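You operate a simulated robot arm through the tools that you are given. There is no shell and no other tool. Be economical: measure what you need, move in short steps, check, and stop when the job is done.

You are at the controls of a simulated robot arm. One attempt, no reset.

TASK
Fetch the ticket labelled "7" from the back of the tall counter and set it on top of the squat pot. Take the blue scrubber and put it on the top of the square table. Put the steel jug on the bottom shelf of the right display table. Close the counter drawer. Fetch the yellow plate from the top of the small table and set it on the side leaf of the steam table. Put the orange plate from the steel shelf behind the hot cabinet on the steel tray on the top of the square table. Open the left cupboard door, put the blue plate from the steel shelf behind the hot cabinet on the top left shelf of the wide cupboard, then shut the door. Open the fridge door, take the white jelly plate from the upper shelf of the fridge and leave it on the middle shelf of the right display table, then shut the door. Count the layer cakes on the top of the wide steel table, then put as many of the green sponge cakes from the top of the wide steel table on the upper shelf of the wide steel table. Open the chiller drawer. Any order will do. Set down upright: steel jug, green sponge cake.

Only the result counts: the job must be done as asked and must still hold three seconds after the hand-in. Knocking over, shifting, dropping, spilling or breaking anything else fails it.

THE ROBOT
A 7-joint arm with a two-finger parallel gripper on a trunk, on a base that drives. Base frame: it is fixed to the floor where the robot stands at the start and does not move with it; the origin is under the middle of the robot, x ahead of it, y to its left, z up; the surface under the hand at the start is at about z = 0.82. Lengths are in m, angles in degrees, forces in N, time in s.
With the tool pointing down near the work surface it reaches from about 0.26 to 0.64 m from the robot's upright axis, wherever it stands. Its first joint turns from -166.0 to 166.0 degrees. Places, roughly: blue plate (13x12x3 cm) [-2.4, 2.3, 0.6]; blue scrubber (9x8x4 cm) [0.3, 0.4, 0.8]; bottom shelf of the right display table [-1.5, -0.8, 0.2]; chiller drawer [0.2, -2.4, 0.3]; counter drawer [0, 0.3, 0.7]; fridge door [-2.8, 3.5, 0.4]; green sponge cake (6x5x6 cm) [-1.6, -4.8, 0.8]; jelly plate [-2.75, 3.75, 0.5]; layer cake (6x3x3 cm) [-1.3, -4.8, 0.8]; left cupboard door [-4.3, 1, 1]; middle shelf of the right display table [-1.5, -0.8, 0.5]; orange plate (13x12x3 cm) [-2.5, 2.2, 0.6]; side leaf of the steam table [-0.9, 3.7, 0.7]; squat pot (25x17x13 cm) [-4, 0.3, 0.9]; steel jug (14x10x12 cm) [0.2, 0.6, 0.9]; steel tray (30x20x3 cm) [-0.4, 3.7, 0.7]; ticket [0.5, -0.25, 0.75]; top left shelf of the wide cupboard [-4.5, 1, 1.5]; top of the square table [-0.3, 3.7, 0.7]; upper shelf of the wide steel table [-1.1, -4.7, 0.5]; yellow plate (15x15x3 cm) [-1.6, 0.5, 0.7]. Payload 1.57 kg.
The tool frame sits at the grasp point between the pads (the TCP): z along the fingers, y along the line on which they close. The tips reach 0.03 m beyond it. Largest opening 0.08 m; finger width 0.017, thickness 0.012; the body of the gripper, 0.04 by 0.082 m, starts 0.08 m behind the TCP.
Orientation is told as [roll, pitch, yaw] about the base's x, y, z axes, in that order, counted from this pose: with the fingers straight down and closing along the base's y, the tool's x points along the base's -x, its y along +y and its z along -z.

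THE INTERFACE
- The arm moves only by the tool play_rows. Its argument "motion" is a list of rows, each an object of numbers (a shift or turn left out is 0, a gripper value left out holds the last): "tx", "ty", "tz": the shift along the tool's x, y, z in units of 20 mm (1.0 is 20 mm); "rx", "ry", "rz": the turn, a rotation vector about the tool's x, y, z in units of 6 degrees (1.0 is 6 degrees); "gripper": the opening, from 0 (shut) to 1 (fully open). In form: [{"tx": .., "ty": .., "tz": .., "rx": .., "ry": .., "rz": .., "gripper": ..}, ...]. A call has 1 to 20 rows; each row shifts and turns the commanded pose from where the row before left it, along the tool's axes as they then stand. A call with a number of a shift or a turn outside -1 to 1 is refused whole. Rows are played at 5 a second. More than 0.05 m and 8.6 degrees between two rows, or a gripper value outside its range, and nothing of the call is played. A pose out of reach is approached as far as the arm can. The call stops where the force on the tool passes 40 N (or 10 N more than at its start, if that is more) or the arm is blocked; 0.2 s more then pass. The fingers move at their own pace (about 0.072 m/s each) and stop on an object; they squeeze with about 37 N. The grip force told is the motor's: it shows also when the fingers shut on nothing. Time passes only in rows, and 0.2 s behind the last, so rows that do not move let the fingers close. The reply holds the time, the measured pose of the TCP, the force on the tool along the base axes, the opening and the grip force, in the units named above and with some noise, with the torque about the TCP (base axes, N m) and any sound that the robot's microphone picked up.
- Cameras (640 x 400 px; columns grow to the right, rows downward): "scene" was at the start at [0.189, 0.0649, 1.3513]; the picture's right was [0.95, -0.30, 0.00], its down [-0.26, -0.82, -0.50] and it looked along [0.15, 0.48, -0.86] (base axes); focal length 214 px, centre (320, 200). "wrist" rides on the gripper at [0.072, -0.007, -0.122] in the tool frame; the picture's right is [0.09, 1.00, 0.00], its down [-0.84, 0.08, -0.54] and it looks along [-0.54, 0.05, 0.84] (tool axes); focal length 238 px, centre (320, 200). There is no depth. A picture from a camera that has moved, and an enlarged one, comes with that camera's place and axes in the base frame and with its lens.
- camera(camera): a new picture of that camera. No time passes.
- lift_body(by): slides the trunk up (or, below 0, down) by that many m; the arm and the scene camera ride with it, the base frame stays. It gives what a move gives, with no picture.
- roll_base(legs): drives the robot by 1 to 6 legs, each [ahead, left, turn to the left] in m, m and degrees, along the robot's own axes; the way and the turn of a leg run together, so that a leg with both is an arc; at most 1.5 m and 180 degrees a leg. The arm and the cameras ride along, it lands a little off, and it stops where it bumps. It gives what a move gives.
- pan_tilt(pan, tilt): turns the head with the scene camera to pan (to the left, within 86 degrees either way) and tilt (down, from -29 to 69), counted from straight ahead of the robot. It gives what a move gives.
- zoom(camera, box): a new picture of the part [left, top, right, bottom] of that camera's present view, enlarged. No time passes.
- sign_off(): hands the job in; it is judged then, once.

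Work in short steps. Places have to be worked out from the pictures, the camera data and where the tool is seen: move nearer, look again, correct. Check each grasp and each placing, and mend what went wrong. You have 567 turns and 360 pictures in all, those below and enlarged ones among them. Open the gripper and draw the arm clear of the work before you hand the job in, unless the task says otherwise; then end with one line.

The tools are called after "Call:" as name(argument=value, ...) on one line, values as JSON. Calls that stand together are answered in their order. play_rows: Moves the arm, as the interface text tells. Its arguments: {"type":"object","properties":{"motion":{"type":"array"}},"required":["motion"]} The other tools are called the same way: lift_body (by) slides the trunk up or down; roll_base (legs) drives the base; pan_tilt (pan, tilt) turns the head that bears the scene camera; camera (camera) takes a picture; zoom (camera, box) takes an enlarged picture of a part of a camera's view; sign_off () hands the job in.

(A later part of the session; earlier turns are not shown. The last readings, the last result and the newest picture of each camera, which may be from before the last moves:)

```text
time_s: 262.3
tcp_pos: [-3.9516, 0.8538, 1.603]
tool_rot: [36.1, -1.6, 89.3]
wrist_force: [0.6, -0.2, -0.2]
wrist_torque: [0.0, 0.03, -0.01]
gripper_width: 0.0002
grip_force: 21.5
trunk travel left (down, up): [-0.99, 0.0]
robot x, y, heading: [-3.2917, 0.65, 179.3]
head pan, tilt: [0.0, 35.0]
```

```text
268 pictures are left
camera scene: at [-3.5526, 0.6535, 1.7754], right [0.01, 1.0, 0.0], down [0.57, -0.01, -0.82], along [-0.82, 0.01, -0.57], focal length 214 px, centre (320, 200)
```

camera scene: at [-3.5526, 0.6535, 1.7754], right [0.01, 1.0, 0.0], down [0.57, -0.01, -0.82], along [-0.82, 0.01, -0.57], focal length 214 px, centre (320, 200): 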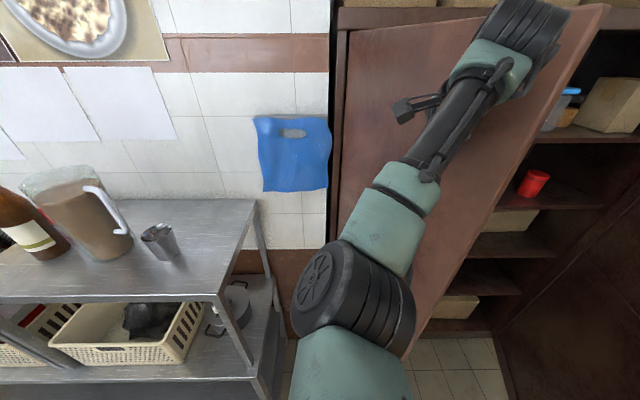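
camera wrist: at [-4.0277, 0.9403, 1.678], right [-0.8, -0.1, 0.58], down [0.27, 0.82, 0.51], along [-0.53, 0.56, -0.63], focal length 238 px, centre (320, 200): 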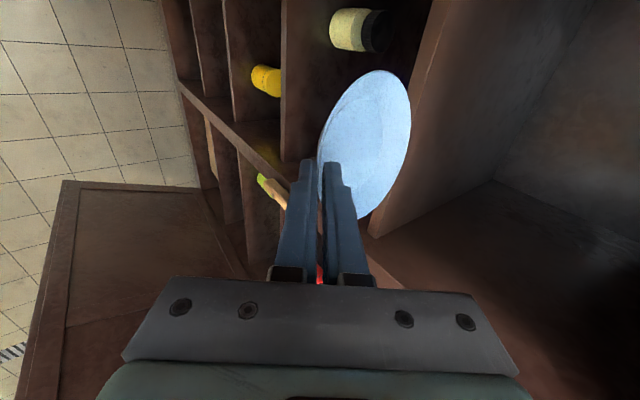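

Door is following. Reposition the base for the second half: back out and shift right.

Call:
play_rows(motion=[{"tx": 0.6}, {"tx": 0.8}, {"tx": 0.8}, {}])

Call:
roll_base(legs=[[-0.2, 0, 0], [0, -0.3, 0]])

Call:
play_rows(motion=[{"tx": 0.8, "ty": -0.5, "tz": -0.37}, {"tx": 0.8, "ty": -0.5, "tz": -0.37}, {"tx": 0.8, "ty": -0.5, "tz": -0.37}, {"tx": 0.8, "ty": -0.5, "tz": -0.37}, {"tx": 0.8, "ty": -0.5, "tz": -0.37}, {"tx": 0.8, "ty": -0.5, "tz": -0.37}, {"tx": 0.8, "ty": -0.5, "tz": -0.37}, {"tx": 0.8, "ty": -0.5, "tz": -0.37}, {"tx": 0.8, "ty": -0.5, "tz": -0.37}, {"tx": 0.8, "ty": -0.5, "tz": -0.37}, {"tx": 0.8}, {}])

Call:
camera(camera="scene")

```text
time_s: 263.3
tcp_pos: [-3.9513, 0.8105, 1.602]
tool_rot: [36.3, -1.6, 89.4]
wrist_force: [0.9, -0.8, -0.8]
wrist_torque: [0.03, 0.02, 0.0]
gripper_width: 0.0
grip_force: 21.3
trunk travel left (down, up): [-0.99, 0.0]
robot x, y, heading: [-3.292, 0.6506, 179.6]
head pan, tilt: [0.0, 35.0]
```

```text
time_s: 266.5
tcp_pos: [-3.7502, 1.1016, 1.6014]
tool_rot: [36.1, -1.8, 89.8]
wrist_force: [0.5, 0.1, -0.4]
wrist_torque: [0.0, 0.02, -0.01]
gripper_width: 0.0002
grip_force: 21.3
trunk travel left (down, up): [-0.99, 0.0]
robot x, y, heading: [-3.0915, 0.9448, 179.6]
head pan, tilt: [0.0, 35.0]
```

```text
time_s: 269.1
tcp_pos: [-3.6251, 0.9266, 1.5966]
tool_rot: [36.3, -1.5, 89.8]
wrist_force: [-0.1, -0.1, -0.3]
wrist_torque: [0.0, 0.0, -0.01]
gripper_width: 0.0
grip_force: 20.7
trunk travel left (down, up): [-0.99, 0.0]
robot x, y, heading: [-3.0878, 0.9462, 179.7]
head pan, tilt: [0.0, 35.0]
```

```text
267 pictures are left
camera scene: at [-3.3489, 0.9492, 1.7754], right [0.0, 1.0, 0.0], down [0.57, 0.0, -0.82], along [-0.82, 0.0, -0.57], focal length 214 px, centre (320, 200)
```

scene: 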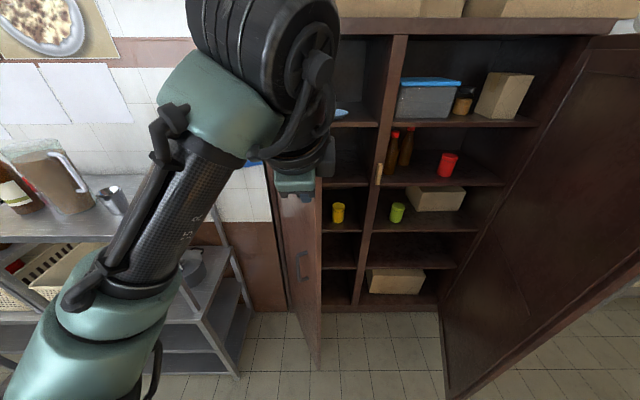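

Call:
play_rows(motion=[{"tx": 0.8}, {"tx": 0.8}, {"tx": 0.8}, {}])

Call:
roll_base(legs=[[0.27, 0, 0]])

Call:
camera(camera="scene")

```text
time_s: 270.1
tcp_pos: [-3.6256, 0.8789, 1.596]
tool_rot: [36.1, -1.6, 89.9]
wrist_force: [-1.2, 0.1, 0.4]
wrist_torque: [-0.01, 0.03, 0.03]
gripper_width: 0.0
grip_force: 21.0
trunk travel left (down, up): [-0.99, 0.0]
robot x, y, heading: [-3.0943, 0.9507, 179.6]
head pan, tilt: [0.0, 35.0]
```

```text
time_s: 272.1
tcp_pos: [-3.8941, 0.876, 1.5957]
tool_rot: [36.2, -1.6, 90.1]
wrist_force: [0.3, -0.3, -1.0]
wrist_torque: [-0.01, 0.04, 0.03]
gripper_width: 0.0
grip_force: 20.9
trunk travel left (down, up): [-0.99, 0.0]
robot x, y, heading: [-3.3582, 0.945, 180.0]
head pan, tilt: [0.0, 35.0]
```

```text
266 pictures are left
camera scene: at [-3.6181, 0.9485, 1.7758], right [0.0, 1.0, 0.0], down [0.57, 0.0, -0.82], along [-0.82, 0.0, -0.57], focal length 214 px, centre (320, 200)
```

scene: 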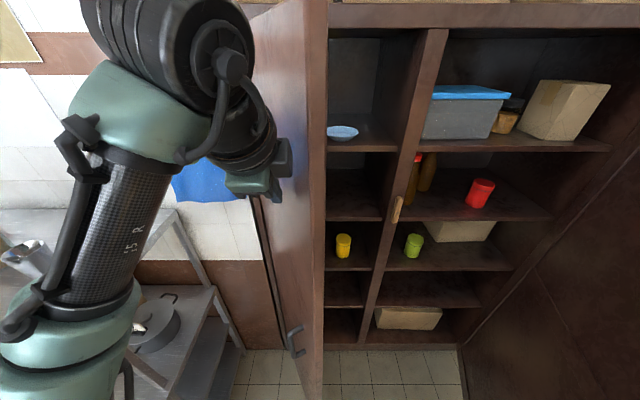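

Push the door along its closing arc.

Call:
play_rows(motion=[{"tx": -0.5}, {"tx": -0.5, "ty": 0.15, "tz": 0.11}, {"tx": -0.5, "ty": 0.25, "tz": 0.18}, {"tx": -0.5, "ty": 0.27, "tz": 0.19}, {"tx": -0.48, "ty": 0.29, "tz": 0.21}, {"tx": -0.47, "ty": 0.3, "tz": 0.22}, {"tx": -0.45, "ty": 0.32, "tz": 0.23}, {"tx": -0.43, "ty": 0.34, "tz": 0.25}, {"tx": -0.41, "ty": 0.35, "tz": 0.26}, {"tx": -0.39, "ty": 0.37, "tz": 0.27}, {"tx": -0.37, "ty": 0.38, "tz": 0.28}, {"tx": -0.35, "ty": 0.4, "tz": 0.29}, {"tx": -0.33, "ty": 0.41, "tz": 0.3}])

Call:
camera(camera="scene")

```text
time_s: 274.9
tcp_pos: [-3.9919, 0.9897, 1.5988]
tool_rot: [36.2, -1.6, 90.0]
wrist_force: [-0.2, -0.7, 0.5]
wrist_torque: [-0.01, -0.01, -0.02]
gripper_width: 0.0
grip_force: 21.2
trunk travel left (down, up): [-0.99, 0.0]
robot x, y, heading: [-3.3585, 0.9454, 180.1]
head pan, tilt: [0.0, 35.0]
```

```text
265 pictures are left
camera scene: at [-3.6202, 0.9489, 1.7754], right [0.0, 1.0, 0.0], down [0.57, 0.0, -0.82], along [-0.82, 0.0, -0.57], focal length 214 px, centre (320, 200)
```

scene: 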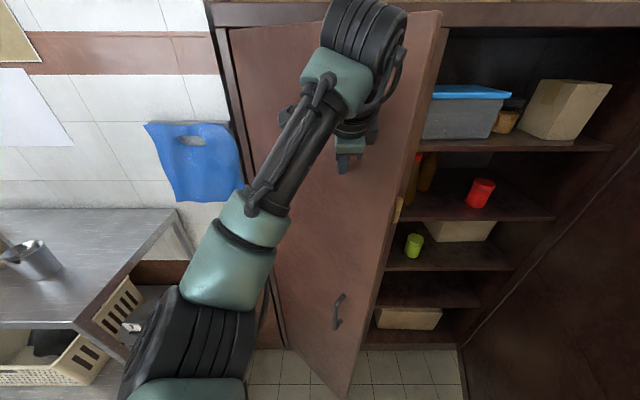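

Call:
play_rows(motion=[{"ty": -0.85, "tz": -0.62}, {"ty": -0.85, "tz": -0.62}, {"ty": -0.85, "tz": -0.62}, {"ty": -0.85, "tz": -0.62}, {"ty": -0.85, "tz": -0.62}, {"ty": -0.85, "tz": -0.62}, {"ty": -0.85, "tz": -0.62}, {"ty": -0.85, "tz": -0.62}, {}])

Call:
roll_base(legs=[[0.17, 0, 0]])

Call:
play_rows(motion=[{"ty": 0.4, "tz": 0.29, "tx": -0.2}, {"ty": 0.42, "tz": 0.3, "tx": -0.3}, {"ty": 0.42, "tz": 0.3, "tx": -0.3}, {"ty": 0.43, "tz": 0.31, "tx": -0.28}, {"ty": 0.43, "tz": 0.31, "tx": -0.26}, {"ty": 0.44, "tz": 0.32, "tx": -0.24}, {"ty": 0.44, "tz": 0.32, "tx": -0.22}, {"ty": 0.45, "tz": 0.33, "tx": -0.2}, {"ty": 0.45, "tz": 0.33, "tx": -0.18}, {"ty": 0.46, "tz": 0.33, "tx": -0.16}, {"ty": 0.46, "tz": 0.34, "tx": -0.14}, {"ty": 0.46, "tz": 0.34, "tx": -0.12}, {"ty": 0.46, "tz": 0.34, "tx": -0.1}, {"ty": 0.46, "tz": 0.34, "tx": -0.08}, {"ty": 0.46, "tz": 0.34, "tx": -0.05}])

Call:
camera(camera="scene")

```text
time_s: 276.9
tcp_pos: [-3.8232, 0.9899, 1.6001]
tool_rot: [36.1, -1.6, 90.0]
wrist_force: [0.4, -0.7, 0.0]
wrist_torque: [-0.02, 0.02, 0.01]
gripper_width: 0.0001
grip_force: 21.0
trunk travel left (down, up): [-0.99, 0.0]
robot x, y, heading: [-3.3628, 0.9486, 180.1]
head pan, tilt: [0.0, 35.0]
```

```text
time_s: 278.3
tcp_pos: [-3.9932, 0.9903, 1.6]
tool_rot: [36.3, -1.6, 90.0]
wrist_force: [0.4, 1.0, -0.1]
wrist_torque: [0.04, 0.01, -0.05]
gripper_width: 0.0001
grip_force: 21.3
trunk travel left (down, up): [-0.99, 0.0]
robot x, y, heading: [-3.5357, 0.9437, 180.0]
head pan, tilt: [0.0, 35.0]
```

```text
time_s: 281.5
tcp_pos: [-4.1611, 1.0471, 1.6018]
tool_rot: [36.2, -1.7, 90.0]
wrist_force: [0.8, 0.5, 0.5]
wrist_torque: [-0.01, 0.01, 0.0]
gripper_width: 0.0001
grip_force: 21.6
trunk travel left (down, up): [-0.99, 0.0]
robot x, y, heading: [-3.5365, 0.9465, 179.9]
head pan, tilt: [0.0, 35.0]
```

```text
264 pictures are left
camera scene: at [-3.792, 0.9487, 1.7754], right [0.0, 1.0, 0.0], down [0.57, 0.0, -0.82], along [-0.82, 0.0, -0.57], focal length 214 px, centre (320, 200)
```

scene: 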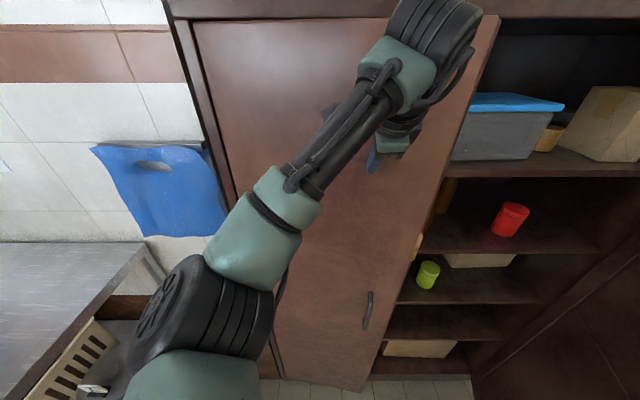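

Nearly shut. One more cycle.

Call:
play_rows(motion=[{"ty": -0.85, "tz": -0.62}, {"ty": -0.85, "tz": -0.62}, {"ty": -0.85, "tz": -0.62}, {"ty": -0.85, "tz": -0.62}, {"ty": -0.85, "tz": -0.62}, {}])

Call:
roll_base(legs=[[0.1, 0, 0]])

Call:
play_rows(motion=[{"ty": 0.4, "tz": 0.29}, {"ty": 0.4, "tz": 0.29}, {"ty": 0.4, "tz": 0.29}, {"ty": 0.4, "tz": 0.29}, {"ty": 0.4, "tz": 0.29}, {"ty": 0.4, "tz": 0.29}, {"ty": 0.4, "tz": 0.29}, {"ty": 0.4, "tz": 0.29}, {"ty": 0.4, "tz": 0.29}, {"ty": 0.4, "tz": 0.29}])

Call:
camera(camera="scene")

```text
time_s: 282.9
tcp_pos: [-4.0549, 1.0473, 1.6006]
tool_rot: [36.1, -1.5, 90.1]
wrist_force: [0.4, 0.1, 0.0]
wrist_torque: [0.0, -0.02, 0.01]
gripper_width: 0.0
grip_force: 21.3
trunk travel left (down, up): [-0.99, 0.0]
robot x, y, heading: [-3.5322, 0.9466, 180.2]
head pan, tilt: [0.0, 35.0]
```

```text
time_s: 284.1
tcp_pos: [-4.1545, 1.0473, 1.6017]
tool_rot: [36.3, -1.7, 90.1]
wrist_force: [0.1, 0.1, -0.3]
wrist_torque: [-0.04, -0.01, 0.0]
gripper_width: 0.0
grip_force: 21.3
trunk travel left (down, up): [-0.99, 0.0]
robot x, y, heading: [-3.632, 0.9451, -180.1]
head pan, tilt: [0.0, 35.0]
```

```text
time_s: 286.0
tcp_pos: [-4.2261, 1.046, 1.6019]
tool_rot: [35.1, -1.3, 89.4]
wrist_force: [29.2, -3.0, 8.2]
wrist_torque: [-0.15, -0.36, 0.13]
gripper_width: 0.0
grip_force: 20.9
trunk travel left (down, up): [-0.99, 0.0]
robot x, y, heading: [-3.6299, 0.9478, 180.0]
head pan, tilt: [0.0, 35.0]
stopped in row 9: the force on the tool passed its limit at 44 N (the readings are from after the stop); the commanded pose is now the measured one
```

```text
263 pictures are left
camera scene: at [-3.883, 0.9469, 1.7773], right [0.0, 1.0, 0.0], down [0.57, 0.0, -0.82], along [-0.82, 0.0, -0.57], focal length 214 px, centre (320, 200)
```

scene: 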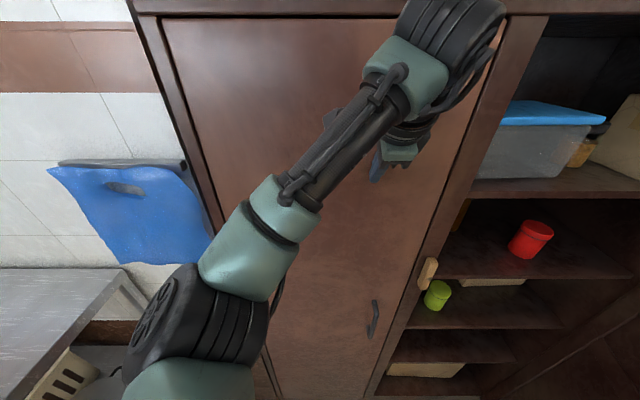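

Door is shut. Back out, fold the arm and view the door to verify.

Call:
roll_base(legs=[[-0.6, 0, 0]])

Call:
play_rows(motion=[{"ty": -0.85, "tz": -0.62}, {"ty": -0.85, "tz": -0.62}, {"ty": -0.85, "tz": -0.62}, {"ty": -0.85, "tz": -0.62}, {"ty": -0.85, "tz": -0.62}, {"ty": -0.85, "tz": -0.62}, {"tx": 0.7}, {"tx": 0.7}, {"tx": 0.7}, {"tx": 0.7}, {"tx": 0.7}, {"tx": 0.7}])

Call:
lift_body(by=-0.4)

Call:
pan_tilt(pan=0, tilt=20)

Call:
camera(camera="scene")

```text
time_s: 289.4
tcp_pos: [-3.6351, 1.048, 1.5978]
tool_rot: [34.9, -1.2, 90.0]
wrist_force: [0.2, 0.3, 0.0]
wrist_torque: [0.01, 0.01, 0.0]
gripper_width: 0.0001
grip_force: 21.4
trunk travel left (down, up): [-0.99, 0.0]
robot x, y, heading: [-3.0335, 0.948, -180.1]
head pan, tilt: [0.0, 35.0]
```

```text
time_s: 292.0
tcp_pos: [-3.5086, 0.9638, 1.5973]
tool_rot: [35.1, -1.3, 89.9]
wrist_force: [-0.7, -0.7, 0.1]
wrist_torque: [0.0, -0.01, 0.01]
gripper_width: 0.0
grip_force: 21.2
trunk travel left (down, up): [-0.99, 0.0]
robot x, y, heading: [-3.0326, 0.9491, -179.9]
head pan, tilt: [0.0, 35.0]
```

```text
time_s: 295.9
tcp_pos: [-3.5107, 0.9625, 1.1981]
tool_rot: [35.2, -1.3, 89.9]
wrist_force: [1.3, 0.0, 0.8]
wrist_torque: [0.03, 0.01, -0.01]
gripper_width: 0.0001
grip_force: 21.2
trunk travel left (down, up): [-0.59, 0.4]
robot x, y, heading: [-3.0308, 0.946, -179.8]
head pan, tilt: [0.0, 35.0]
```

```text
time_s: 296.6
tcp_pos: [-3.5087, 0.962, 1.1976]
tool_rot: [35.2, -1.4, 89.9]
wrist_force: [0.5, 0.4, 0.7]
wrist_torque: [0.01, -0.04, -0.03]
gripper_width: 0.0
grip_force: 21.3
trunk travel left (down, up): [-0.59, 0.4]
robot x, y, heading: [-3.0314, 0.9487, -179.9]
head pan, tilt: [0.0, 20.0]
```

```text
262 pictures are left
camera scene: at [-3.2962, 0.9484, 1.3992], right [0.0, 1.0, 0.0], down [0.34, 0.0, -0.94], along [-0.94, 0.0, -0.34], focal length 214 px, centre (320, 200)
```

scene: 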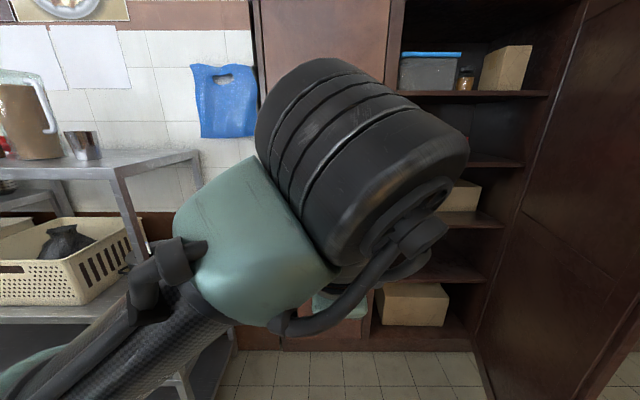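

Go back to the steel shelf for the orange plate.

Call:
roll_base(legs=[[0, -1.25, 0], [0.07, 0, 0], [0, 0, 90], [0, 0, 90]])

Call:
lift_body(by=-0.21)

Call:
play_rows(motion=[{"ty": -0.55, "tz": 0.8, "gripper": 0.33}, {"ty": -0.55, "tz": 0.8}, {"ty": -0.55, "tz": 0.8}, {"ty": -0.55, "tz": 0.8}, {"ty": -0.55, "tz": 0.8}, {"ty": -0.55, "tz": 0.8}, {"ty": -0.55, "tz": 0.8}, {"ty": -0.55, "tz": 0.8}, {"ty": -0.55, "tz": 0.8}, {"ty": -0.55, "tz": 0.8}, {"ty": -0.55, "tz": 0.8}, {}])

Call:
pan_tilt(pan=0, tilt=50)

Call:
camera(camera="scene")

```text
time_s: 311.2
tcp_pos: [-2.6297, 2.1837, 1.198]
tool_rot: [35.2, -1.2, -90.2]
wrist_force: [-0.2, -0.6, -0.9]
wrist_torque: [-0.02, 0.0, 0.0]
gripper_width: 0.0
grip_force: 21.1
trunk travel left (down, up): [-0.59, 0.4]
robot x, y, heading: [-3.1056, 2.1964, 0.2]
head pan, tilt: [0.0, 20.0]
```

```text
time_s: 313.5
tcp_pos: [-2.6302, 2.1844, 0.9881]
tool_rot: [35.1, -1.4, -90.1]
wrist_force: [-0.4, 0.0, 0.0]
wrist_torque: [0.03, -0.05, -0.03]
gripper_width: 0.0001
grip_force: 21.3
trunk travel left (down, up): [-0.38, 0.61]
robot x, y, heading: [-3.113, 2.1989, 0.0]
head pan, tilt: [0.0, 20.0]
```

```text
time_s: 316.1
tcp_pos: [-2.6286, 2.1797, 0.774]
tool_rot: [35.1, -1.4, -90.0]
wrist_force: [-0.5, 0.0, -0.8]
wrist_torque: [0.0, -0.01, 0.02]
gripper_width: 0.0264
grip_force: 0.1
trunk travel left (down, up): [-0.38, 0.61]
robot x, y, heading: [-3.1091, 2.2021, 0.1]
head pan, tilt: [0.0, 20.0]
```

```text
time_s: 317.0
tcp_pos: [-2.6271, 2.1805, 0.7745]
tool_rot: [35.1, -1.3, -90.1]
wrist_force: [0.8, -0.2, 0.6]
wrist_torque: [-0.03, 0.0, 0.04]
gripper_width: 0.0265
grip_force: 0.0
trunk travel left (down, up): [-0.38, 0.61]
robot x, y, heading: [-3.1069, 2.1992, 0.1]
head pan, tilt: [0.0, 50.0]
```

```text
261 pictures are left
camera scene: at [-2.8616, 2.2009, 1.1438], right [0.0, -1.0, 0.0], down [-0.77, 0.0, -0.64], along [0.64, 0.0, -0.77], focal length 214 px, centre (320, 200)
```

scene: 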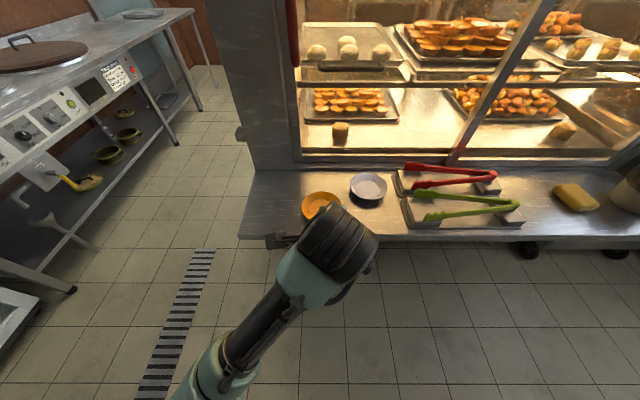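

Call:
play_rows(motion=[{"ty": 0.04, "tz": 0.72, "tx": 0.14}, {"ty": 0.04, "tz": 0.72, "tx": 0.14}, {"ty": 0.04, "tz": 0.72, "tx": 0.14}, {"ty": 0.04, "tz": 0.72, "tx": 0.14}, {"ty": 0.04, "tz": 0.72, "tx": 0.14}, {"ty": 0.04, "tz": 0.72, "tx": 0.14}, {}])

Call:
zoom(camera="wrist", box=[220, 50, 460, 230])

```text
time_s: 318.6
tcp_pos: [-2.5743, 2.1939, 0.705]
tool_rot: [35.1, -1.3, -90.0]
wrist_force: [-0.1, -0.5, 0.6]
wrist_torque: [0.0, 0.01, -0.01]
gripper_width: 0.0263
grip_force: 0.1
trunk travel left (down, up): [-0.38, 0.61]
robot x, y, heading: [-3.1105, 2.197, 0.1]
head pan, tilt: [0.0, 50.0]
```

```text
2.22 times, centred on (340, 140) of wrist
camera zoom: at [-2.6504, 2.2682, 0.7997], right [0.81, 0.1, 0.57], down [-0.25, -0.83, 0.51], along [0.52, -0.56, -0.65], focal length 530 px, centre (276, 333)
```

zoom: 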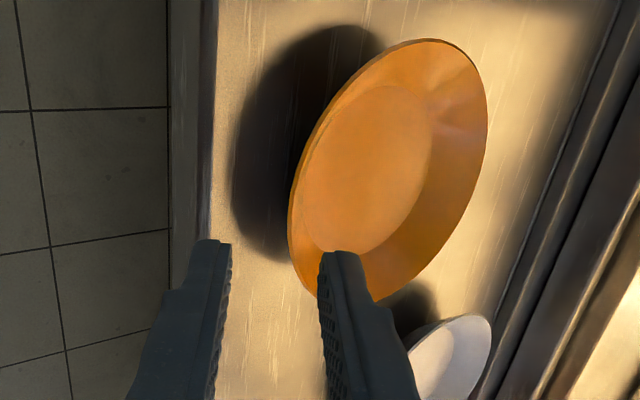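

Call:
play_rows(motion=[{"tz": 0.5, "tx": 0.15}, {"tz": 0.5, "tx": 0.15}, {"tz": 0.5, "tx": 0.1}, {"tz": 0.5}, {"tz": 0.4}, {"tz": 0.25}, {"tz": 0.15}, {}])

Call:
zoom(camera="wrist", box=[220, 80, 460, 230])

```text
time_s: 320.4
tcp_pos: [-2.5428, 2.201, 0.6597]
tool_rot: [35.1, -1.3, -90.0]
wrist_force: [0.4, 0.3, -0.4]
wrist_torque: [0.0, 0.01, 0.01]
gripper_width: 0.0265
grip_force: 0.1
trunk travel left (down, up): [-0.38, 0.61]
robot x, y, heading: [-3.1053, 2.1986, 0.2]
head pan, tilt: [0.0, 50.0]
```

```text
2.67 times, centred on (340, 155) of wrist
camera zoom: at [-2.6184, 2.2751, 0.754], right [0.82, 0.1, 0.57], down [-0.25, -0.83, 0.51], along [0.52, -0.55, -0.65], focal length 636 px, centre (267, 320)
```

zoom: 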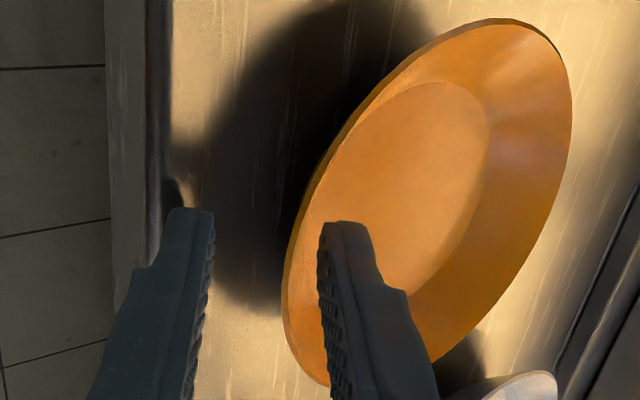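

Straddling as before, no contact yet. A touch further, then close.

Call:
play_rows(motion=[{"tz": 0.12, "ty": 0.08}, {}, {"gripper": 0.1}, {"gripper": 0}, {}, {}])

Call:
play_rows(motion=[{"ty": 0.15, "tz": -0.2}, {"ty": 0.3, "tz": -0.4}, {"ty": 0.45, "tz": -0.61}, {"ty": 0.59, "tz": -0.81}, {"ty": 0.59, "tz": -0.81}, {"ty": 0.59, "tz": -0.81}, {}])

Call:
camera(camera="wrist")

```text
time_s: 321.8
tcp_pos: [-2.5385, 2.202, 0.6623]
tool_rot: [35.3, -1.3, -90.1]
wrist_force: [4.2, -0.7, 8.1]
wrist_torque: [-0.06, -0.41, -0.02]
gripper_width: 0.0052
grip_force: 25.6
trunk travel left (down, up): [-0.38, 0.61]
robot x, y, heading: [-3.1065, 2.2005, -0.1]
head pan, tilt: [0.0, 50.0]
```

```text
time_s: 323.4
tcp_pos: [-2.5377, 2.2051, 0.7488]
tool_rot: [35.0, -1.3, -90.1]
wrist_force: [-0.5, 0.5, -0.2]
wrist_torque: [0.01, 0.03, -0.01]
gripper_width: 0.003
grip_force: 24.0
trunk travel left (down, up): [-0.38, 0.61]
robot x, y, heading: [-3.1041, 2.1994, 0.3]
head pan, tilt: [0.0, 50.0]
```

```text
258 pictures are left
camera wrist: at [-2.6136, 2.277, 0.8432], right [0.82, 0.1, 0.57], down [-0.25, -0.83, 0.51], along [0.52, -0.56, -0.65], focal length 238 px, centre (320, 200)
```

wrist: 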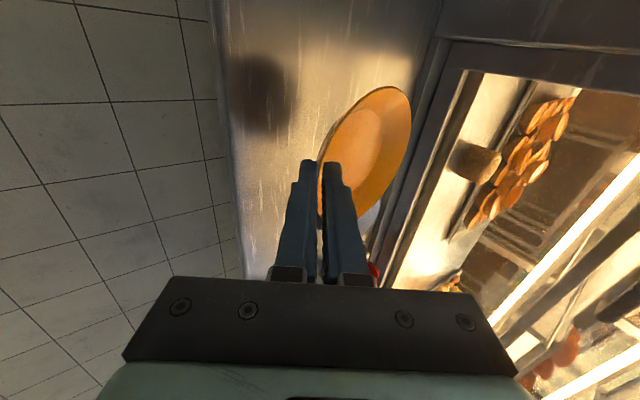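

Orange plate held. Retract, raise, and drive through the corridor toward the square table.

Call:
play_rows(motion=[{"ty": -0.7, "tz": -0.7}, {"ty": -0.7, "tz": -0.7}, {"ty": -0.7, "tz": -0.7}, {"ty": -0.7, "tz": -0.7}, {"ty": -0.7, "tz": -0.6}, {"ty": -0.7, "tz": -0.6}, {}])

Call:
lift_body(by=0.22)

Call:
roll_base(legs=[[0, 0.75, 0], [1.3, 0, 0], [1.35, 0, 0]])

Call:
camera(camera="wrist")

```text
time_s: 325.0
tcp_pos: [-2.6525, 2.2037, 0.7666]
tool_rot: [35.2, -1.3, -90.1]
wrist_force: [-0.8, -0.6, -0.6]
wrist_torque: [0.0, 0.06, 0.01]
gripper_width: 0.0027
grip_force: 24.2
trunk travel left (down, up): [-0.38, 0.61]
robot x, y, heading: [-3.1092, 2.201, 0.1]
head pan, tilt: [0.0, 50.0]
```

```text
time_s: 327.3
tcp_pos: [-2.6524, 2.2035, 0.9873]
tool_rot: [35.1, -1.2, -90.1]
wrist_force: [0.4, 0.8, -1.3]
wrist_torque: [0.02, 0.07, 0.0]
gripper_width: 0.0032
grip_force: 24.3
trunk travel left (down, up): [-0.6, 0.39]
robot x, y, heading: [-3.1088, 2.197, 0.3]
head pan, tilt: [0.0, 50.0]
```

```text
time_s: 343.9
tcp_pos: [-0.0006, 2.9334, 0.9865]
tool_rot: [35.2, -1.5, -91.1]
wrist_force: [-0.5, -0.7, -0.4]
wrist_torque: [0.01, 0.06, -0.03]
gripper_width: 0.0031
grip_force: 23.9
trunk travel left (down, up): [-0.6, 0.39]
robot x, y, heading: [-0.4559, 2.9347, -1.0]
head pan, tilt: [0.0, 50.0]
```

```text
257 pictures are left
camera wrist: at [-0.0752, 3.0079, 1.08], right [0.82, 0.09, 0.57], down [-0.26, -0.82, 0.51], along [0.51, -0.56, -0.65], focal length 238 px, centre (320, 200)
```

wrist: 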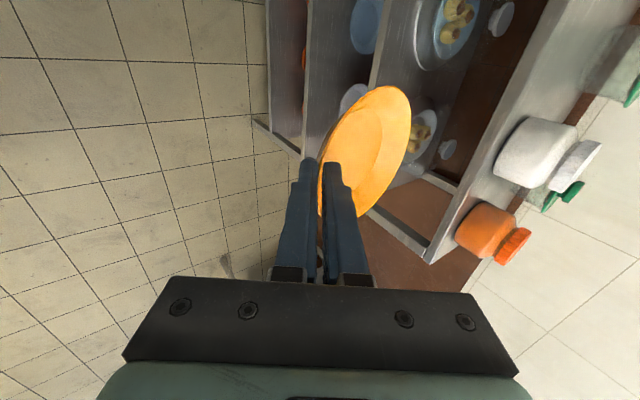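

Turn left to face the square table.

Call:
roll_base(legs=[[0, 0, 91]])

Call:
camera(camera="scene")

```text
time_s: 348.1
tcp_pos: [-0.4544, 3.3919, 0.9863]
tool_rot: [35.1, -1.3, -0.8]
wrist_force: [-0.5, -0.1, -0.2]
wrist_torque: [-0.05, 0.01, -0.01]
gripper_width: 0.0031
grip_force: 24.1
trunk travel left (down, up): [-0.6, 0.39]
robot x, y, heading: [-0.4563, 2.9315, 89.1]
head pan, tilt: [0.0, 50.0]
```

```text
256 pictures are left
camera scene: at [-0.4547, 3.1846, 1.3637], right [1.0, -0.01, 0.0], down [-0.01, -0.77, -0.64], along [0.01, 0.64, -0.77], focal length 214 px, centre (320, 200)
```

scene: 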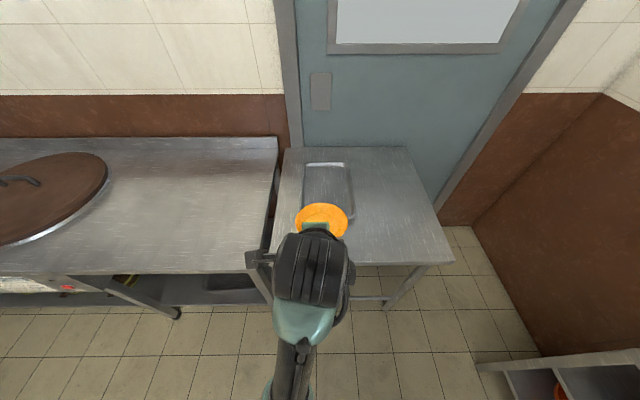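

Call:
roll_base(legs=[[0.15, -0.03, 0.9]])

Call:
zoom(camera="scene", box=[240, 120, 480, 300])

Call:
lift_body(by=0.25)

Call:
zoom(camera="scene", box=[240, 120, 480, 300])

```text
time_s: 349.5
tcp_pos: [-0.4301, 3.5402, 0.9847]
tool_rot: [35.0, -1.3, 0.1]
wrist_force: [-0.9, 0.1, -0.7]
wrist_torque: [-0.04, 0.04, 0.01]
gripper_width: 0.0032
grip_force: 24.4
trunk travel left (down, up): [-0.6, 0.39]
robot x, y, heading: [-0.4256, 3.083, 90.6]
head pan, tilt: [0.0, 50.0]
```

```text
2.22 times, centred on (360, 210) of scene
camera zoom: at [-0.4278, 3.3329, 1.3635], right [1.0, 0.01, 0.0], down [0.0, -0.77, -0.64], along [0.0, 0.64, -0.77], focal length 477 px, centre (231, 178)
```

zoom: 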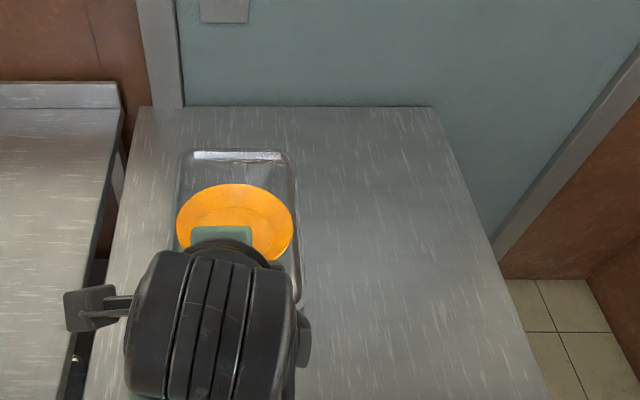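

```text
time_s: 352.1
tcp_pos: [-0.4312, 3.5388, 1.2359]
tool_rot: [35.1, -1.3, 0.1]
wrist_force: [-0.4, 0.5, -0.1]
wrist_torque: [-0.03, -0.02, -0.02]
gripper_width: 0.003
grip_force: 23.9
trunk travel left (down, up): [-0.85, 0.14]
robot x, y, heading: [-0.4276, 3.0845, 90.4]
head pan, tilt: [0.0, 50.0]
```

```text
2.22 times, centred on (360, 210) of scene
camera zoom: at [-0.428, 3.3322, 1.6137], right [1.0, 0.01, 0.0], down [0.0, -0.77, -0.64], along [0.0, 0.64, -0.77], focal length 477 px, centre (231, 178)
```

zoom: 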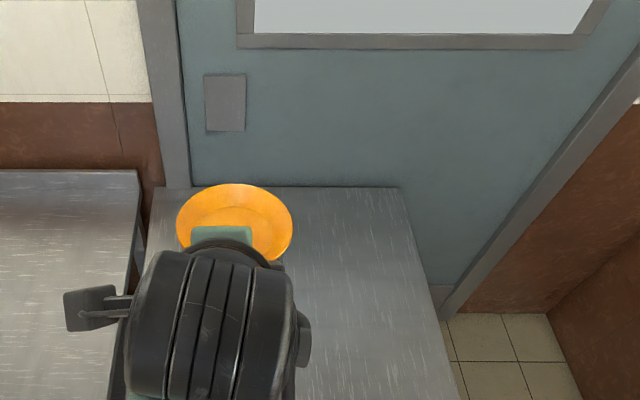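

Tray centre ≈[-0.42,3.755], table z≈0.736. Lower back, extend forward over the tray.

Call:
lift_body(by=-0.25)

Call:
play_rows(motion=[{"ty": 0.76, "tz": 0.55, "tx": -0.07}, {"ty": 0.76, "tz": 0.55, "tx": -0.07}, {"ty": 0.76, "tz": 0.55, "tx": -0.07}, {"ty": 0.76, "tz": 0.55, "tx": -0.07}, {"ty": 0.76, "tz": 0.55, "tx": -0.07}, {"ty": 0.76, "tz": 0.55, "tx": -0.07}, {"ty": 0.76, "tz": 0.55, "tx": -0.07}, {"ty": 0.76, "tz": 0.55, "tx": -0.07}, {}])

Call:
lift_body(by=-0.13)

Call:
camera(camera="wrist")

Call:
camera(camera="scene")

```text
time_s: 354.6
tcp_pos: [-0.4305, 3.5396, 0.9872]
tool_rot: [35.1, -1.2, 0.0]
wrist_force: [-0.5, -0.5, -0.3]
wrist_torque: [-0.04, 0.03, -0.03]
gripper_width: 0.0031
grip_force: 24.1
trunk travel left (down, up): [-0.6, 0.39]
robot x, y, heading: [-0.4226, 3.0869, 90.3]
head pan, tilt: [0.0, 50.0]
```

```text
time_s: 356.6
tcp_pos: [-0.4202, 3.6889, 0.9854]
tool_rot: [35.1, -1.3, 0.2]
wrist_force: [0.9, -0.5, -0.6]
wrist_torque: [-0.03, -0.02, 0.0]
gripper_width: 0.0033
grip_force: 23.7
trunk travel left (down, up): [-0.6, 0.39]
robot x, y, heading: [-0.4289, 3.0844, 90.4]
head pan, tilt: [0.0, 50.0]
```

```text
time_s: 358.2
tcp_pos: [-0.4204, 3.6892, 0.854]
tool_rot: [35.1, -1.3, 0.1]
wrist_force: [-0.2, -0.2, -0.7]
wrist_torque: [-0.04, -0.01, 0.0]
gripper_width: 0.003
grip_force: 24.3
trunk travel left (down, up): [-0.47, 0.52]
robot x, y, heading: [-0.4244, 3.083, 90.3]
head pan, tilt: [0.0, 50.0]
```

```text
253 pictures are left
camera wrist: at [-0.4945, 3.6128, 0.9487], right [-0.11, 0.81, 0.57], down [0.83, -0.25, 0.51], along [0.55, 0.53, -0.65], focal length 238 px, centre (320, 200)
```

wrist: 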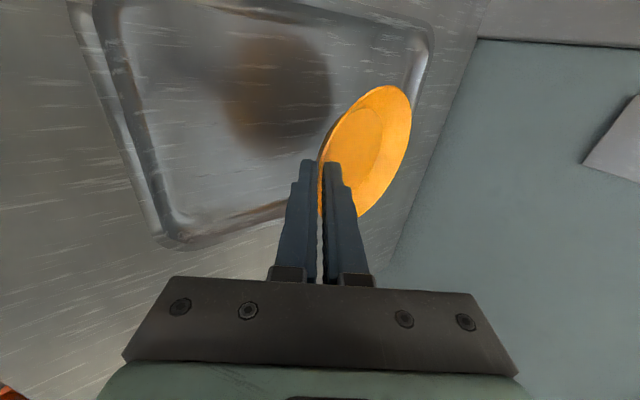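

```text
252 pictures are left
camera scene: at [-0.428, 3.3321, 1.2338], right [1.0, 0.01, 0.0], down [0.0, -0.77, -0.64], along [0.0, 0.64, -0.77], focal length 214 px, centre (320, 200)
```

scene: 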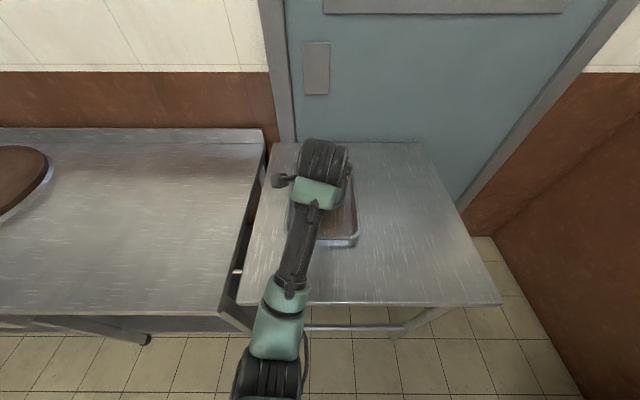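

Plate is centred above the tray. Lower with the arm.

Call:
play_rows(motion=[{"ty": -0.295, "tz": 0.405}, {"ty": -0.295, "tz": 0.405}, {"ty": -0.295, "tz": 0.405}, {"ty": -0.295, "tz": 0.405}, {"ty": -0.295, "tz": 0.405}, {}])

Call:
camera(camera="wrist")

```text
time_s: 359.6
tcp_pos: [-0.419, 3.6883, 0.8045]
tool_rot: [35.1, -1.3, 0.1]
wrist_force: [0.0, 0.7, -0.9]
wrist_torque: [0.02, 0.0, -0.02]
gripper_width: 0.0032
grip_force: 24.0
trunk travel left (down, up): [-0.47, 0.52]
robot x, y, heading: [-0.4217, 3.0817, 90.3]
head pan, tilt: [0.0, 50.0]
```

```text
251 pictures are left
camera wrist: at [-0.4933, 3.6121, 0.8983], right [-0.11, 0.81, 0.57], down [0.83, -0.25, 0.51], along [0.55, 0.53, -0.65], focal length 238 px, centre (320, 200)
```

wrist: 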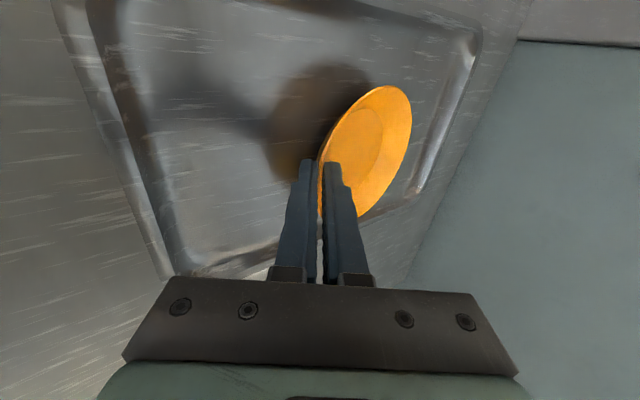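

Call:
play_rows(motion=[{"ty": -0.12, "tz": 0.162}, {"ty": -0.12, "tz": 0.162}, {"ty": -0.09, "tz": 0.12}, {}])

```text
time_s: 360.6
tcp_pos: [-0.4179, 3.6883, 0.794]
tool_rot: [35.1, -1.3, 0.1]
wrist_force: [-1.3, 1.1, 0.9]
wrist_torque: [0.3, -0.04, 0.09]
gripper_width: 0.0033
grip_force: 24.4
trunk travel left (down, up): [-0.47, 0.52]
robot x, y, heading: [-0.4252, 3.0819, 90.3]
head pan, tilt: [0.0, 50.0]
```

Call:
play_rows(motion=[{"ty": -0.06, "tz": 0.08}, {"ty": -0.06, "tz": 0.08}, {}])

Call:
zoom(camera="wrist", box=[220, 60, 480, 240])

```text
time_s: 361.4
tcp_pos: [-0.4196, 3.6878, 0.7921]
tool_rot: [35.5, -1.3, 0.1]
wrist_force: [-1.0, -2.6, 13.1]
wrist_torque: [0.44, -0.22, -0.02]
gripper_width: 0.004
grip_force: 24.8
trunk travel left (down, up): [-0.47, 0.52]
robot x, y, heading: [-0.4262, 3.0833, 90.3]
head pan, tilt: [0.0, 50.0]
```

```text
2.22 times, centred on (350, 150) of wrist
camera zoom: at [-0.4931, 3.611, 0.8859], right [-0.11, 0.81, 0.57], down [0.83, -0.25, 0.5], along [0.55, 0.53, -0.64], focal length 530 px, centre (253, 311)
```

zoom: 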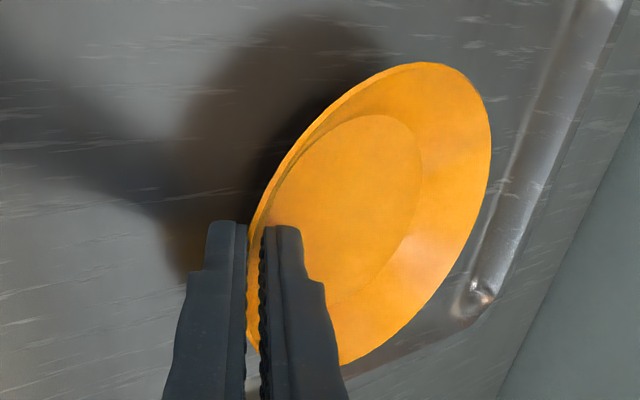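

Touching the tray floor. Release and withdraw.

Call:
play_rows(motion=[{"gripper": 0.15}, {"gripper": 0.28}, {}, {"tz": -0.3}, {"tz": -0.6}, {"tz": -0.8}, {"tz": -0.8}, {"tz": -0.8}, {"tz": -0.8}, {}])

Call:
camera(camera="wrist")

```text
time_s: 363.6
tcp_pos: [-0.4198, 3.64, 0.8579]
tool_rot: [35.1, -1.3, 0.1]
wrist_force: [1.0, 1.0, 0.4]
wrist_torque: [0.01, -0.02, -0.01]
gripper_width: 0.0224
grip_force: 0.1
trunk travel left (down, up): [-0.47, 0.52]
robot x, y, heading: [-0.4258, 3.0821, 90.2]
head pan, tilt: [0.0, 50.0]
```

```text
249 pictures are left
camera wrist: at [-0.4948, 3.564, 0.9516], right [-0.11, 0.81, 0.57], down [0.83, -0.25, 0.51], along [0.55, 0.52, -0.65], focal length 238 px, centre (320, 200)
```

wrist: 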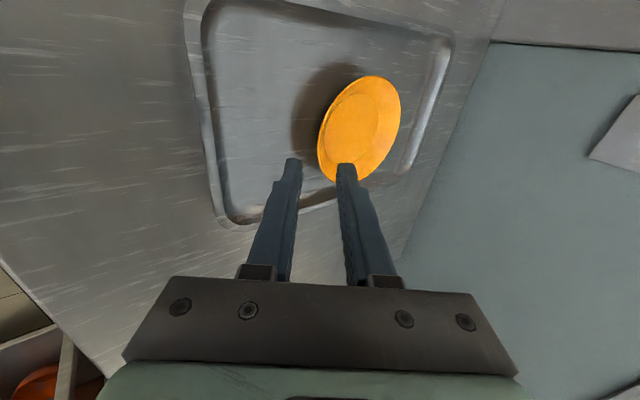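

Orange plate is on the tray. Back off, fold, and drive along to the fridge.

Call:
lift_body(by=0.2)

Call:
roll_base(legs=[[-0.22, 0, 0]])

Call:
play_rows(motion=[{"ty": -0.8, "tz": -0.6}, {"ty": -0.8, "tz": -0.6}, {"ty": -0.8, "tz": -0.6}, {"ty": -0.8, "tz": -0.6}, {"ty": -0.8, "tz": -0.6}, {}])

Call:
roll_base(legs=[[0, 1.2, 0], [0, 0.75, 0]])

Call:
pan_tilt(pan=10, tilt=45)

Call:
camera(camera="scene")

```text
time_s: 365.8
tcp_pos: [-0.4204, 3.64, 1.0573]
tool_rot: [35.1, -1.4, 0.2]
wrist_force: [0.1, 0.5, 0.7]
wrist_torque: [0.0, -0.03, -0.02]
gripper_width: 0.0225
grip_force: 0.1
trunk travel left (down, up): [-0.67, 0.32]
robot x, y, heading: [-0.4273, 3.084, 90.1]
head pan, tilt: [0.0, 50.0]
```

```text
time_s: 367.5
tcp_pos: [-0.4201, 3.4205, 1.0584]
tool_rot: [35.1, -1.3, 0.3]
wrist_force: [0.3, -1.3, -0.3]
wrist_torque: [0.03, 0.02, -0.01]
gripper_width: 0.0224
grip_force: 0.0
trunk travel left (down, up): [-0.67, 0.32]
robot x, y, heading: [-0.4225, 2.8623, 90.0]
head pan, tilt: [0.0, 50.0]
```

```text
time_s: 368.9
tcp_pos: [-0.4191, 3.3213, 1.0608]
tool_rot: [35.1, -1.3, 0.2]
wrist_force: [0.6, 0.0, -0.4]
wrist_torque: [-0.01, 0.02, -0.01]
gripper_width: 0.0224
grip_force: 0.0
trunk travel left (down, up): [-0.67, 0.32]
robot x, y, heading: [-0.4228, 2.8621, 90.4]
head pan, tilt: [0.0, 50.0]
```

```text
time_s: 378.6
tcp_pos: [-2.3672, 3.3103, 1.0591]
tool_rot: [35.1, -1.3, 0.3]
wrist_force: [0.2, -0.6, 0.3]
wrist_torque: [0.03, 0.01, 0.0]
gripper_width: 0.0222
grip_force: 0.1
trunk travel left (down, up): [-0.67, 0.32]
robot x, y, heading: [-2.3695, 2.8563, 90.4]
head pan, tilt: [0.0, 50.0]
```

```text
time_s: 379.3
tcp_pos: [-2.3664, 3.3095, 1.0605]
tool_rot: [35.0, -1.2, 0.3]
wrist_force: [-0.6, -0.2, 0.2]
wrist_torque: [-0.03, 0.02, -0.01]
gripper_width: 0.0222
grip_force: 0.1
trunk travel left (down, up): [-0.67, 0.32]
robot x, y, heading: [-2.3679, 2.8531, 90.6]
head pan, tilt: [10.0, 45.0]
```

```text
248 pictures are left
camera scene: at [-2.3866, 3.1043, 1.4406], right [0.98, 0.18, 0.0], down [0.13, -0.7, -0.71], along [-0.13, 0.7, -0.71], focal length 214 px, centre (320, 200)
```

scene: 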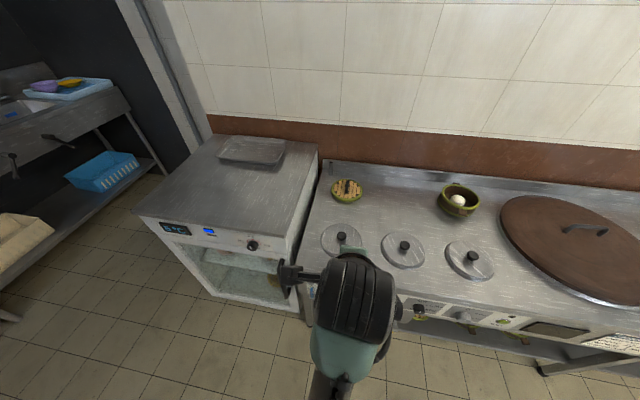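

The fridge is an under-counter glass-door unit. Move in front of it, lower, and look.

Call:
roll_base(legs=[[0, 0.5, 0], [-0.3, 0, -0.5]])

Call:
lift_body(by=-0.45)

Call:
pan_tilt(pan=0, tilt=30)

Call:
camera(camera="scene")

Call:
camera(camera="wrist")

```text
time_s: 383.9
tcp_pos: [-2.8576, 3.0074, 1.059]
tool_rot: [35.1, -1.3, 0.0]
wrist_force: [0.1, 0.6, 0.2]
wrist_torque: [0.01, -0.03, 0.04]
gripper_width: 0.0225
grip_force: 0.1
trunk travel left (down, up): [-0.67, 0.32]
robot x, y, heading: [-2.8656, 2.554, 90.1]
head pan, tilt: [10.0, 45.0]
```

```text
refused: -0.45 is not a number from -0.4 to 0.4
```

```text
time_s: 384.7
tcp_pos: [-2.8583, 3.008, 1.0605]
tool_rot: [35.1, -1.3, 0.0]
wrist_force: [-0.2, -0.1, -1.0]
wrist_torque: [0.0, 0.02, 0.02]
gripper_width: 0.0226
grip_force: 0.0
trunk travel left (down, up): [-0.67, 0.32]
robot x, y, heading: [-2.8656, 2.5523, 90.0]
head pan, tilt: [0.0, 30.0]
```

```text
247 pictures are left
camera scene: at [-2.8661, 2.8131, 1.4632], right [1.0, 0.0, 0.0], down [0.0, -0.5, -0.87], along [0.0, 0.87, -0.5], focal length 214 px, centre (320, 200)
```

scene: 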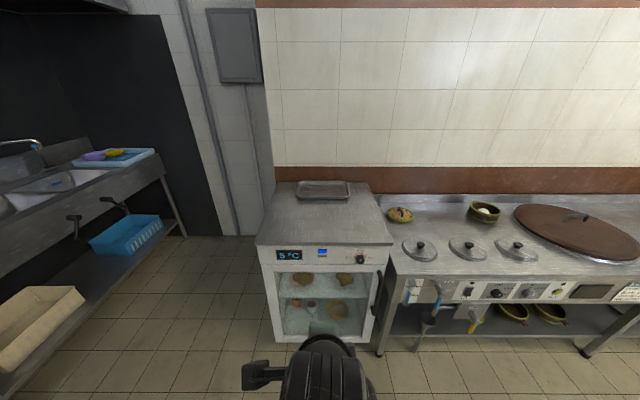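

```text
246 pictures are left
camera wrist: at [-2.9326, 2.9316, 1.1541], right [-0.1, 0.81, 0.57], down [0.83, -0.25, 0.51], along [0.55, 0.52, -0.65], focal length 238 px, centre (320, 200)
```

wrist: 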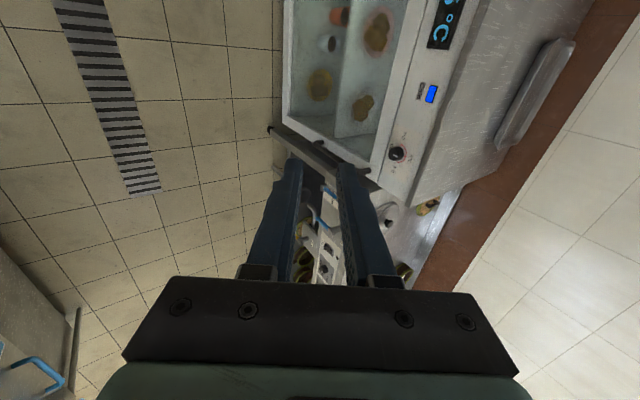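

Call:
zoom(camera="scene", box=[240, 230, 420, 360])

```text
3.08 times, centred on (330, 295) of scene
camera zoom: at [-2.8661, 2.8131, 1.4632], right [1.0, 0.0, 0.0], down [0.0, -0.5, -0.87], along [0.0, 0.87, -0.5], focal length 660 px, centre (289, -92)
```

zoom: 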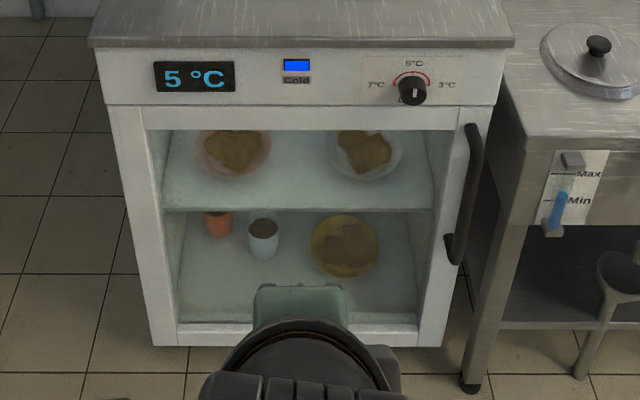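

Call:
lift_body(by=-0.4)

Call:
zoom(camera="scene", box=[210, 80, 430, 300])

```text
time_s: 388.5
tcp_pos: [-2.8579, 3.0084, 0.6603]
tool_rot: [35.1, -1.4, 0.0]
wrist_force: [-0.1, 0.8, 0.1]
wrist_torque: [0.03, -0.02, 0.01]
gripper_width: 0.0226
grip_force: 0.1
trunk travel left (down, up): [-0.27, 0.72]
robot x, y, heading: [-2.8663, 2.5532, 90.3]
head pan, tilt: [0.0, 30.0]
```

```text
1.82 times, centred on (320, 190) of scene
camera zoom: at [-2.866, 2.8129, 1.0633], right [1.0, 0.0, 0.0], down [0.0, -0.5, -0.87], along [0.0, 0.87, -0.5], focal length 390 px, centre (320, 218)
```

zoom: 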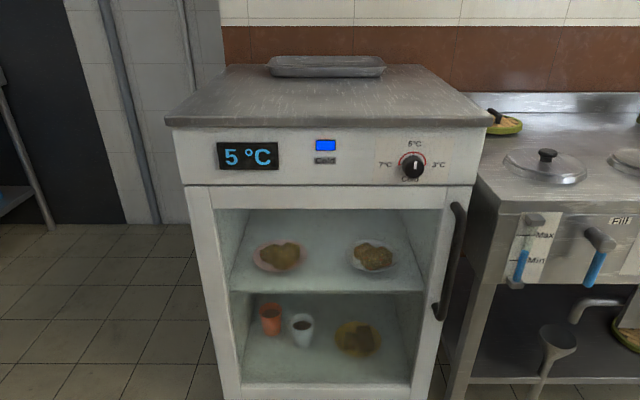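

Handle: vertical bar at ≈[-2.60,3.465], z 0.45–0.70; door hinged left at x≈-3.13. The white jelly plate is the right one on the upper shelf. Reorient the tool horizontal.

Call:
play_rows(motion=[{"rz": -1, "gripper": 1}, {"rz": -1}, {"rz": -1}, {"rz": -1}, {"rz": -1}, {"rz": -1}, {"rz": -1}, {"rz": -1}, {"rz": -1}, {"rz": -1}, {"rz": -1}, {"rz": -1}, {"rz": -1}, {"rz": -1}, {"rz": -1}, {}])

Call:
play_rows(motion=[{"ry": -0.9, "ty": -0.7}, {"ry": -0.9, "ty": -0.7}, {"ry": -0.9, "ty": -0.7}, {"ry": -0.9, "ty": -0.7}, {"ry": -0.9, "ty": -0.7}, {"ry": -0.9, "ty": -0.7}, {"ry": -0.9, "ty": -0.7}, {"ry": -0.9, "ty": -0.7}, {"ry": -0.9, "ty": -0.7}, {"ry": -0.9, "ty": -0.7}, {}])

```text
time_s: 391.9
tcp_pos: [-2.8591, 3.0083, 0.6606]
tool_rot: [-1.6, -35.1, 90.9]
wrist_force: [0.7, 0.1, -0.7]
wrist_torque: [-0.02, -0.02, 0.01]
gripper_width: 0.0801
grip_force: 0.0
trunk travel left (down, up): [-0.27, 0.72]
robot x, y, heading: [-2.8687, 2.5484, 90.3]
head pan, tilt: [0.0, 30.0]
```

```text
time_s: 394.3
tcp_pos: [-2.7186, 3.0068, 0.6622]
tool_rot: [-55.0, -88.4, 144.9]
wrist_force: [0.1, 0.6, -0.2]
wrist_torque: [0.01, 0.02, 0.01]
gripper_width: 0.0798
grip_force: 0.1
trunk travel left (down, up): [-0.27, 0.72]
robot x, y, heading: [-2.8627, 2.5498, 90.1]
head pan, tilt: [0.0, 30.0]
```

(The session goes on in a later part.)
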